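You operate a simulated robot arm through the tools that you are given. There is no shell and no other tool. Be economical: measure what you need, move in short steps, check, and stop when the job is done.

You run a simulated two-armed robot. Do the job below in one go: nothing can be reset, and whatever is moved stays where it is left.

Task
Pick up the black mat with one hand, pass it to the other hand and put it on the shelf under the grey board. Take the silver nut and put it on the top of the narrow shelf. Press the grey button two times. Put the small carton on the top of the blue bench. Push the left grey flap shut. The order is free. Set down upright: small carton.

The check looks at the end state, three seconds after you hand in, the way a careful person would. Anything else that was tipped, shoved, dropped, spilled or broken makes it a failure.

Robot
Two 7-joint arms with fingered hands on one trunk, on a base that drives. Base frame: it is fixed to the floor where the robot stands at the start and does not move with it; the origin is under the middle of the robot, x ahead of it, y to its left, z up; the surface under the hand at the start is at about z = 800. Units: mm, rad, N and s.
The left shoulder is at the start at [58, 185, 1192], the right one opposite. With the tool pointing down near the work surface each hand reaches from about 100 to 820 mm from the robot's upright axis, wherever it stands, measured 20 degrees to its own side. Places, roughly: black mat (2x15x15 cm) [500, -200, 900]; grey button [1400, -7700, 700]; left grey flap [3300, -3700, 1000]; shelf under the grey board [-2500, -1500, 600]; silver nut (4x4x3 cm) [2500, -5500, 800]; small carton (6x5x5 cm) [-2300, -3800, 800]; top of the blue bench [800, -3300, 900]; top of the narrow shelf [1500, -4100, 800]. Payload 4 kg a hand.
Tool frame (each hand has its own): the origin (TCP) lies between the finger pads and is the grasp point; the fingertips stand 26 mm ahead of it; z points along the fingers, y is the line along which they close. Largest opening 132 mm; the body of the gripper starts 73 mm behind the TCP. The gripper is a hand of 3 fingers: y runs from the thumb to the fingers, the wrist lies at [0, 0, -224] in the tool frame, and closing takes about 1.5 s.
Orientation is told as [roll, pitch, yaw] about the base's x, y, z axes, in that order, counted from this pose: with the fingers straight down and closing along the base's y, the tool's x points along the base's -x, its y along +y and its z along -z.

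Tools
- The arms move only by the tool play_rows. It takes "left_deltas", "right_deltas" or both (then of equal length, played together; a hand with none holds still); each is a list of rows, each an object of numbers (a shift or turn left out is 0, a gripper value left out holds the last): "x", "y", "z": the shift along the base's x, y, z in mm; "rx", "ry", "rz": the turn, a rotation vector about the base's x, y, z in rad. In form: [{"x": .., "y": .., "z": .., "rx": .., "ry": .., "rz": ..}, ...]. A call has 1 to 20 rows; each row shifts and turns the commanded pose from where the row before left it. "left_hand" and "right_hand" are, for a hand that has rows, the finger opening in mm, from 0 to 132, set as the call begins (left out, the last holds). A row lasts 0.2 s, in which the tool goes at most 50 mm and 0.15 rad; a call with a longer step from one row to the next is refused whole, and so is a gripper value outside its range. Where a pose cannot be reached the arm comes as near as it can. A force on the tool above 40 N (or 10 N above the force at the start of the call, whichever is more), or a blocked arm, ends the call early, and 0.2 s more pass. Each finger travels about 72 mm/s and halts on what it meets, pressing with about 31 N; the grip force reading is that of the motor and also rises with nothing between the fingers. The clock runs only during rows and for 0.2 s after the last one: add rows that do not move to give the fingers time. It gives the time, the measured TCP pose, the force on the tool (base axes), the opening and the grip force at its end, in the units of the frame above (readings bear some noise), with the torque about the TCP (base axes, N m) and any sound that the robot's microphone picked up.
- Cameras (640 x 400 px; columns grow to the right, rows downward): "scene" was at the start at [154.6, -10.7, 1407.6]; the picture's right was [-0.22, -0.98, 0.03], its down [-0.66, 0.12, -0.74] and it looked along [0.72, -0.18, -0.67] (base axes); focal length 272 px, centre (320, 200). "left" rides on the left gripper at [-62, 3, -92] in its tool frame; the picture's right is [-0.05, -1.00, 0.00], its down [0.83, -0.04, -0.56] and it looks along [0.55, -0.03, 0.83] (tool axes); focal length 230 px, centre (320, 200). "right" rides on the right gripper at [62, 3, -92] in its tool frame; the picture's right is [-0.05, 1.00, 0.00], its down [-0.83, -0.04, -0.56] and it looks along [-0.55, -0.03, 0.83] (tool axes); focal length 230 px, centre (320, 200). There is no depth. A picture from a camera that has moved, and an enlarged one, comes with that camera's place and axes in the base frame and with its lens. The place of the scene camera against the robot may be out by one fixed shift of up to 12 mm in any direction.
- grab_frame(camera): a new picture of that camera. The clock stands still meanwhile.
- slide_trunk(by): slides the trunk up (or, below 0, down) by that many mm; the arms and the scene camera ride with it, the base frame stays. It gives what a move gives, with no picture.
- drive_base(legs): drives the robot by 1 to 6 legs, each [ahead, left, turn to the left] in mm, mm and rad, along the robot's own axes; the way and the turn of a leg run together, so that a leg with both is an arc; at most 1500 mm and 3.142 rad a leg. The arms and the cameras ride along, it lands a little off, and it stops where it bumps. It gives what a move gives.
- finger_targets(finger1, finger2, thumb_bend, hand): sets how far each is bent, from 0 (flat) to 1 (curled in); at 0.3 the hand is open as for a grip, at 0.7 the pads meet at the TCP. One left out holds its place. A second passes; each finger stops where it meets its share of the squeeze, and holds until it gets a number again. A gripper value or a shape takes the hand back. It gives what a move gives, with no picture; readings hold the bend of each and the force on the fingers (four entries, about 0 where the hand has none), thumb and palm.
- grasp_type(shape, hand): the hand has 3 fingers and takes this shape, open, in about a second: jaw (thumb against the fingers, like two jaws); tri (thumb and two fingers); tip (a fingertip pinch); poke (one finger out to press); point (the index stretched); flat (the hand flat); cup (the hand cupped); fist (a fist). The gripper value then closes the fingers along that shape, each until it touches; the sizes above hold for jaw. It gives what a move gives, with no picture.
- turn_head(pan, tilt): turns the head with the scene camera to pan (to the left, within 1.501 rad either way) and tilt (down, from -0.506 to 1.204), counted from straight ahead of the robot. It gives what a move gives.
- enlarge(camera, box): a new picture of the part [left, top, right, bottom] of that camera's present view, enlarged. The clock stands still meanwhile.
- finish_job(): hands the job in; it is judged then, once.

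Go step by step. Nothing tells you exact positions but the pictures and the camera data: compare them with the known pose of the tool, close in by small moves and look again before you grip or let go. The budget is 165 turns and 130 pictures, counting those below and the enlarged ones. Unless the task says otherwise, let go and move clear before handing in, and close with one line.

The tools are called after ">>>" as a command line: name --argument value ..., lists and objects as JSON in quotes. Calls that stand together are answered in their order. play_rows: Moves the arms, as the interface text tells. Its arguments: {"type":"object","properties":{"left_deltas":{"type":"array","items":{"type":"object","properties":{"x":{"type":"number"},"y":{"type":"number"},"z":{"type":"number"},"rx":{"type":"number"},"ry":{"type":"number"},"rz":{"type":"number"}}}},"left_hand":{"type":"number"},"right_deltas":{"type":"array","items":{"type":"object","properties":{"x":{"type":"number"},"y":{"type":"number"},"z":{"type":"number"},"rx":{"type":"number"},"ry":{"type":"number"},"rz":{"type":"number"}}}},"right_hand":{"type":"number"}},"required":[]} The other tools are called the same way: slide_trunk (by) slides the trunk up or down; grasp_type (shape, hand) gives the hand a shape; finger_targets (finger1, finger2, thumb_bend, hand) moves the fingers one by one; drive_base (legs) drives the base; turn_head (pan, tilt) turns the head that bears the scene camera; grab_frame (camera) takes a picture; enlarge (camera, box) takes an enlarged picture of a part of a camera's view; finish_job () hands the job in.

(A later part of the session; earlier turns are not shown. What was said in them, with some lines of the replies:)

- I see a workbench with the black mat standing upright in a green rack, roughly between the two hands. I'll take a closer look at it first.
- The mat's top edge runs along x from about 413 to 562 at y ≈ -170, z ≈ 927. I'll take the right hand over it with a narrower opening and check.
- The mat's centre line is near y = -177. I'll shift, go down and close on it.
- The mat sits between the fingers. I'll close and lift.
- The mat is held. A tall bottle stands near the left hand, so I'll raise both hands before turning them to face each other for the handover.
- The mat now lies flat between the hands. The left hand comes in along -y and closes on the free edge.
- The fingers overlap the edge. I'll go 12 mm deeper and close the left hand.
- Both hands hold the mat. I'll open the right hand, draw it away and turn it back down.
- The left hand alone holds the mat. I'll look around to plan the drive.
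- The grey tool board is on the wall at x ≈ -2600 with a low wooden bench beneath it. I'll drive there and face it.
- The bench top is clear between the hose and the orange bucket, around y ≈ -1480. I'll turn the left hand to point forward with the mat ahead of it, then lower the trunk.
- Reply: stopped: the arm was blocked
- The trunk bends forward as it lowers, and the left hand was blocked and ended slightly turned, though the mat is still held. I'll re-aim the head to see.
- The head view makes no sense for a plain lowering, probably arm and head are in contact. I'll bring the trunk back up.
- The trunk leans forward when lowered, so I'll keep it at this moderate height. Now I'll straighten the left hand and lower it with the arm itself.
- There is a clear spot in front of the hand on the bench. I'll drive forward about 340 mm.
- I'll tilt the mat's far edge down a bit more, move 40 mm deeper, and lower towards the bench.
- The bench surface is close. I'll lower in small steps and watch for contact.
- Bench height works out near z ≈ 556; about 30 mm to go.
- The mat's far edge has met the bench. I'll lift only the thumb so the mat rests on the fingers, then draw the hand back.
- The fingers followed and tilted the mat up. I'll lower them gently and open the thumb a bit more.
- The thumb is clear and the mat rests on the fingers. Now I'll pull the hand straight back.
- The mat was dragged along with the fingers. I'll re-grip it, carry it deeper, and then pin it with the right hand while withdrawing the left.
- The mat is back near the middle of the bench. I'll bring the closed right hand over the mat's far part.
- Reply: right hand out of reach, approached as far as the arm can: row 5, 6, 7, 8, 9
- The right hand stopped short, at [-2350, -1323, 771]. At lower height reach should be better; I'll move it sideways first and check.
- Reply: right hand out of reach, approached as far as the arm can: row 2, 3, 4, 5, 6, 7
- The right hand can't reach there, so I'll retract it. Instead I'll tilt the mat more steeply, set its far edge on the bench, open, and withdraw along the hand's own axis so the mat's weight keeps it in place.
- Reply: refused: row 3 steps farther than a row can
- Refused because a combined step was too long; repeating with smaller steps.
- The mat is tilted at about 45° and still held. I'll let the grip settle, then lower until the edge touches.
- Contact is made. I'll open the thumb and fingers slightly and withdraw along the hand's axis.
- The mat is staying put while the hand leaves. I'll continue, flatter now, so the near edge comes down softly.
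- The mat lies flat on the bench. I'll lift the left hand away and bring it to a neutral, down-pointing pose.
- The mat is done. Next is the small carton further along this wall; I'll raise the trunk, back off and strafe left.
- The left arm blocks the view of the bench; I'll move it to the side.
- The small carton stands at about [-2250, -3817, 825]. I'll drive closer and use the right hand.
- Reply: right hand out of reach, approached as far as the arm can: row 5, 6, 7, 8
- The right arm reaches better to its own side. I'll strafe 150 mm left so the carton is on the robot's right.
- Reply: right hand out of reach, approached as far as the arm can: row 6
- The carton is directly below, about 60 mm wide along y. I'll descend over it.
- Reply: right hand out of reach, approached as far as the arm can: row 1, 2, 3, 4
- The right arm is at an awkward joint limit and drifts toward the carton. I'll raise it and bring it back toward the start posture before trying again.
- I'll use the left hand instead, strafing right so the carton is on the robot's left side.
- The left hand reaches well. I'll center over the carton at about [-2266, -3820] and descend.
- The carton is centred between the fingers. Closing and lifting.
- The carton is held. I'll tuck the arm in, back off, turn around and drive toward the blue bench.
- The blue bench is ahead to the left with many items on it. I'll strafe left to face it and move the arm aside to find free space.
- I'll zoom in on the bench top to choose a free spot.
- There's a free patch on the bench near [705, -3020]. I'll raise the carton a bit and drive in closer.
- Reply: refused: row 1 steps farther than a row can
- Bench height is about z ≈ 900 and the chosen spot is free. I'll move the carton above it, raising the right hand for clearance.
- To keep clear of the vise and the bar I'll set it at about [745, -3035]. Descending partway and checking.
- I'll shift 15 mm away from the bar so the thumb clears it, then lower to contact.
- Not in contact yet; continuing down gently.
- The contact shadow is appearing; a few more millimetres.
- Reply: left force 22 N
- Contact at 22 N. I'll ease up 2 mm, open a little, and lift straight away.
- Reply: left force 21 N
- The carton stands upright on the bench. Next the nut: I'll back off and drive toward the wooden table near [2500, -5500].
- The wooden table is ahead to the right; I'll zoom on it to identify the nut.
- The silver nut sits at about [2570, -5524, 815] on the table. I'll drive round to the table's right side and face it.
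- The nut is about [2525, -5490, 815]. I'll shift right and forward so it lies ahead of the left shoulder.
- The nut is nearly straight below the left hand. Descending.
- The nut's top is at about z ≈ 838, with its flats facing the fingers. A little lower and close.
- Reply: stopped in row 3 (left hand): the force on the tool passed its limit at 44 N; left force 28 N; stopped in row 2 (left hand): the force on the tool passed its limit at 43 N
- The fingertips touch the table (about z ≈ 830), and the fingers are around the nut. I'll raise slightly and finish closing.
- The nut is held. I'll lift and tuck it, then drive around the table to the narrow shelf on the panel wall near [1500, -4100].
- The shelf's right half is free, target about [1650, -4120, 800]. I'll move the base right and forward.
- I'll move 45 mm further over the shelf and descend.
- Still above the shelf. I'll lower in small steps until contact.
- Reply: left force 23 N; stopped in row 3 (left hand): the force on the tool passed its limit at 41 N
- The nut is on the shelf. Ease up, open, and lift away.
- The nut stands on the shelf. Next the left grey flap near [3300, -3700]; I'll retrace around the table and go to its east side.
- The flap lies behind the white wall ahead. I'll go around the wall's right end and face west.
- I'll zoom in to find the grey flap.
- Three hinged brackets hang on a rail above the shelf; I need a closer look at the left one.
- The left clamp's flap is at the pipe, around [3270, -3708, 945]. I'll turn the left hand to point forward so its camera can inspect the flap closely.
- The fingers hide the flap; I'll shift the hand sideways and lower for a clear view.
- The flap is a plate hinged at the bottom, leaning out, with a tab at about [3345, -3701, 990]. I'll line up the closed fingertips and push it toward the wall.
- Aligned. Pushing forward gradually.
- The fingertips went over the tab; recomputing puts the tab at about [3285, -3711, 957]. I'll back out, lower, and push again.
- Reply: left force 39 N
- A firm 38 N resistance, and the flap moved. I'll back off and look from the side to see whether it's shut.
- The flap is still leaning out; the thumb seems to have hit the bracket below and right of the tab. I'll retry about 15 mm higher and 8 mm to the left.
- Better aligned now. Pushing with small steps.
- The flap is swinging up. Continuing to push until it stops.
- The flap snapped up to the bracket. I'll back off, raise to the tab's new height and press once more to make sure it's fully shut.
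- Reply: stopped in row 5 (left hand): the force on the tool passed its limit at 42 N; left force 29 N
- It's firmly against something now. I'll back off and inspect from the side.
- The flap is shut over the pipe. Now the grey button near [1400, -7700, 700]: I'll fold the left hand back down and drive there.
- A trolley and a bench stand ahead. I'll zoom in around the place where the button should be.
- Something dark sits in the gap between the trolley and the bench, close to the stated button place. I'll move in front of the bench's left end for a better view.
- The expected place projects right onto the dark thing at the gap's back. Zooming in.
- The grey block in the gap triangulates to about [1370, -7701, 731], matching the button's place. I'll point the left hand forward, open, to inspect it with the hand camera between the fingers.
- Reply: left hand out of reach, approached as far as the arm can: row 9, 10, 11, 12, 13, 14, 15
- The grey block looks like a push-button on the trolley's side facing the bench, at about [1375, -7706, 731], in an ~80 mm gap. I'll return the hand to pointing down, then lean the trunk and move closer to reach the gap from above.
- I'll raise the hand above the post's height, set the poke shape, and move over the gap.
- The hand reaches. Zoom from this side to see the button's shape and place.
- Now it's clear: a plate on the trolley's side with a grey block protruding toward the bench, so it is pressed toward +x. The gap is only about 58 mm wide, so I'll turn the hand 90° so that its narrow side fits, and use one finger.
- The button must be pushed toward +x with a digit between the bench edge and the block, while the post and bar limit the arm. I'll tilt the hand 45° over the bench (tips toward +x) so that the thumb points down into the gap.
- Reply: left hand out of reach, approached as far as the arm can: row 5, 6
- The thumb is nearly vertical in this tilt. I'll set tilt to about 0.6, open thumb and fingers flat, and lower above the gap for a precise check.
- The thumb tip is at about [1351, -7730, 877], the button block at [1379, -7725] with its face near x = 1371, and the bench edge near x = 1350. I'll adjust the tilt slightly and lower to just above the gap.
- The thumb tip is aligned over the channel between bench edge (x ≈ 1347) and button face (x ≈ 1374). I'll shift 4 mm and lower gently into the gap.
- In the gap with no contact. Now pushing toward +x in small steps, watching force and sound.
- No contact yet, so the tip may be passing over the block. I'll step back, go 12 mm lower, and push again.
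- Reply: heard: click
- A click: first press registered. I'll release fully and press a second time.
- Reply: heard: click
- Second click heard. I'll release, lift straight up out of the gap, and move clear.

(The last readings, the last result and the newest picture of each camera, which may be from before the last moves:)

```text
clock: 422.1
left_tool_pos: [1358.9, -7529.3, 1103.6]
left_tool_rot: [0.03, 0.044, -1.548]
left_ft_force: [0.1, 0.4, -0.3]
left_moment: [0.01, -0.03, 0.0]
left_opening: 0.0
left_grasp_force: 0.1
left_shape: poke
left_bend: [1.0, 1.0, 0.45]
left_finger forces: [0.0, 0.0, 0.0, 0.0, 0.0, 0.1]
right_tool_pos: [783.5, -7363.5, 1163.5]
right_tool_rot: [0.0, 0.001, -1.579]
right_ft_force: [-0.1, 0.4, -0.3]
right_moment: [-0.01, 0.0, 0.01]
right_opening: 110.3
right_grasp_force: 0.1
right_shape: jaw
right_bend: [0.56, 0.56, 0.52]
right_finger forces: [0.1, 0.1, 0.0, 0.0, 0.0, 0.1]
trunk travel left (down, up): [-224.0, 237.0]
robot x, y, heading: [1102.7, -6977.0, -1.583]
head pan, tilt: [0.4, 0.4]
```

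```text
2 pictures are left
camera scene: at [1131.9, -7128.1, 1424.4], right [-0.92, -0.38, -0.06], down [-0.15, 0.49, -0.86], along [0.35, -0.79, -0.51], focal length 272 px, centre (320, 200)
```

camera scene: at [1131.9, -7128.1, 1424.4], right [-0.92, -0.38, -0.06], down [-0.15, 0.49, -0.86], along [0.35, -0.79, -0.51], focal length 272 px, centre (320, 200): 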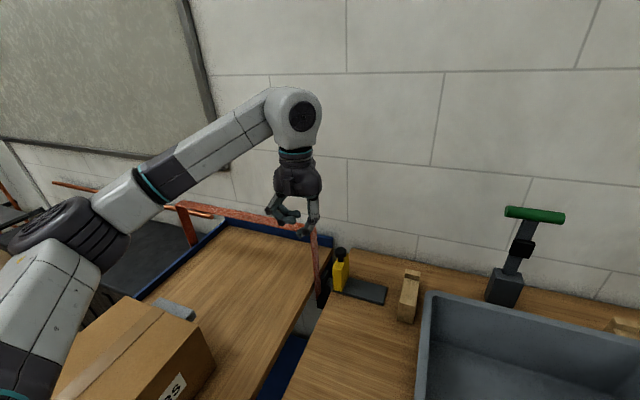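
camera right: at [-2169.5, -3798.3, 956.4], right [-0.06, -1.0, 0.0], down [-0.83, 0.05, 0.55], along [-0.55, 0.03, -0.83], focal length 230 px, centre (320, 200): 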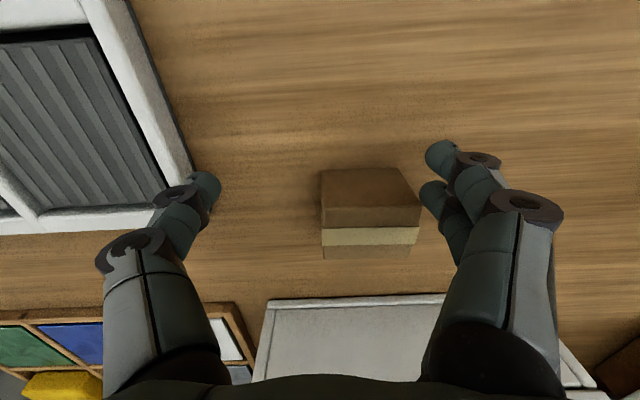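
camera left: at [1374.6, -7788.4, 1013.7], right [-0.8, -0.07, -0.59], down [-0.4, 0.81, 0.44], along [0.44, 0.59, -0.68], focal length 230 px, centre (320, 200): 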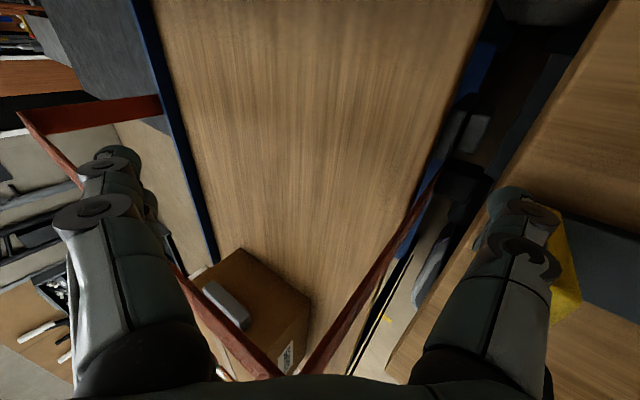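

Everything nearby is undisturbed. I'll back the robot away from the bench and hand in.

>>> drive_base --legs '[[-400, 0, 0]]'

>>> finish_job

```text
clock: 424.6
left_tool_pos: [1361.1, -7126.8, 1102.5]
left_tool_rot: [0.03, 0.042, -1.548]
left_ft_force: [0.1, 0.8, -0.4]
left_moment: [-0.02, 0.02, 0.01]
left_opening: 0.0
left_grasp_force: 0.1
left_shape: poke
left_bend: [1.0, 1.0, 0.45]
left_finger forces: [0.0, 0.0, 0.1, 0.1, 0.1, 0.0]
right_tool_pos: [784.6, -6960.8, 1163.5]
right_tool_rot: [0.001, 0.003, -1.581]
right_ft_force: [-0.5, -0.3, -0.2]
right_moment: [-0.05, 0.0, 0.0]
right_opening: 109.6
right_grasp_force: 0.1
right_shape: jaw
right_bend: [0.56, 0.56, 0.52]
right_finger forces: [0.1, 0.0, 0.0, 0.0, 0.0, 0.1]
trunk travel left (down, up): [-224.0, 237.0]
robot x, y, heading: [1100.4, -6574.1, -1.583]
head pan, tilt: [0.4, 0.4]
```

```text
The job is handed in.
```

All five parts are done and handed in: the mat was passed from right hand to left and lies on the shelf, the nut is on the narrow shelf, the button clicked twice, the carton stands upright on the blue bench, and the left flap is shut.
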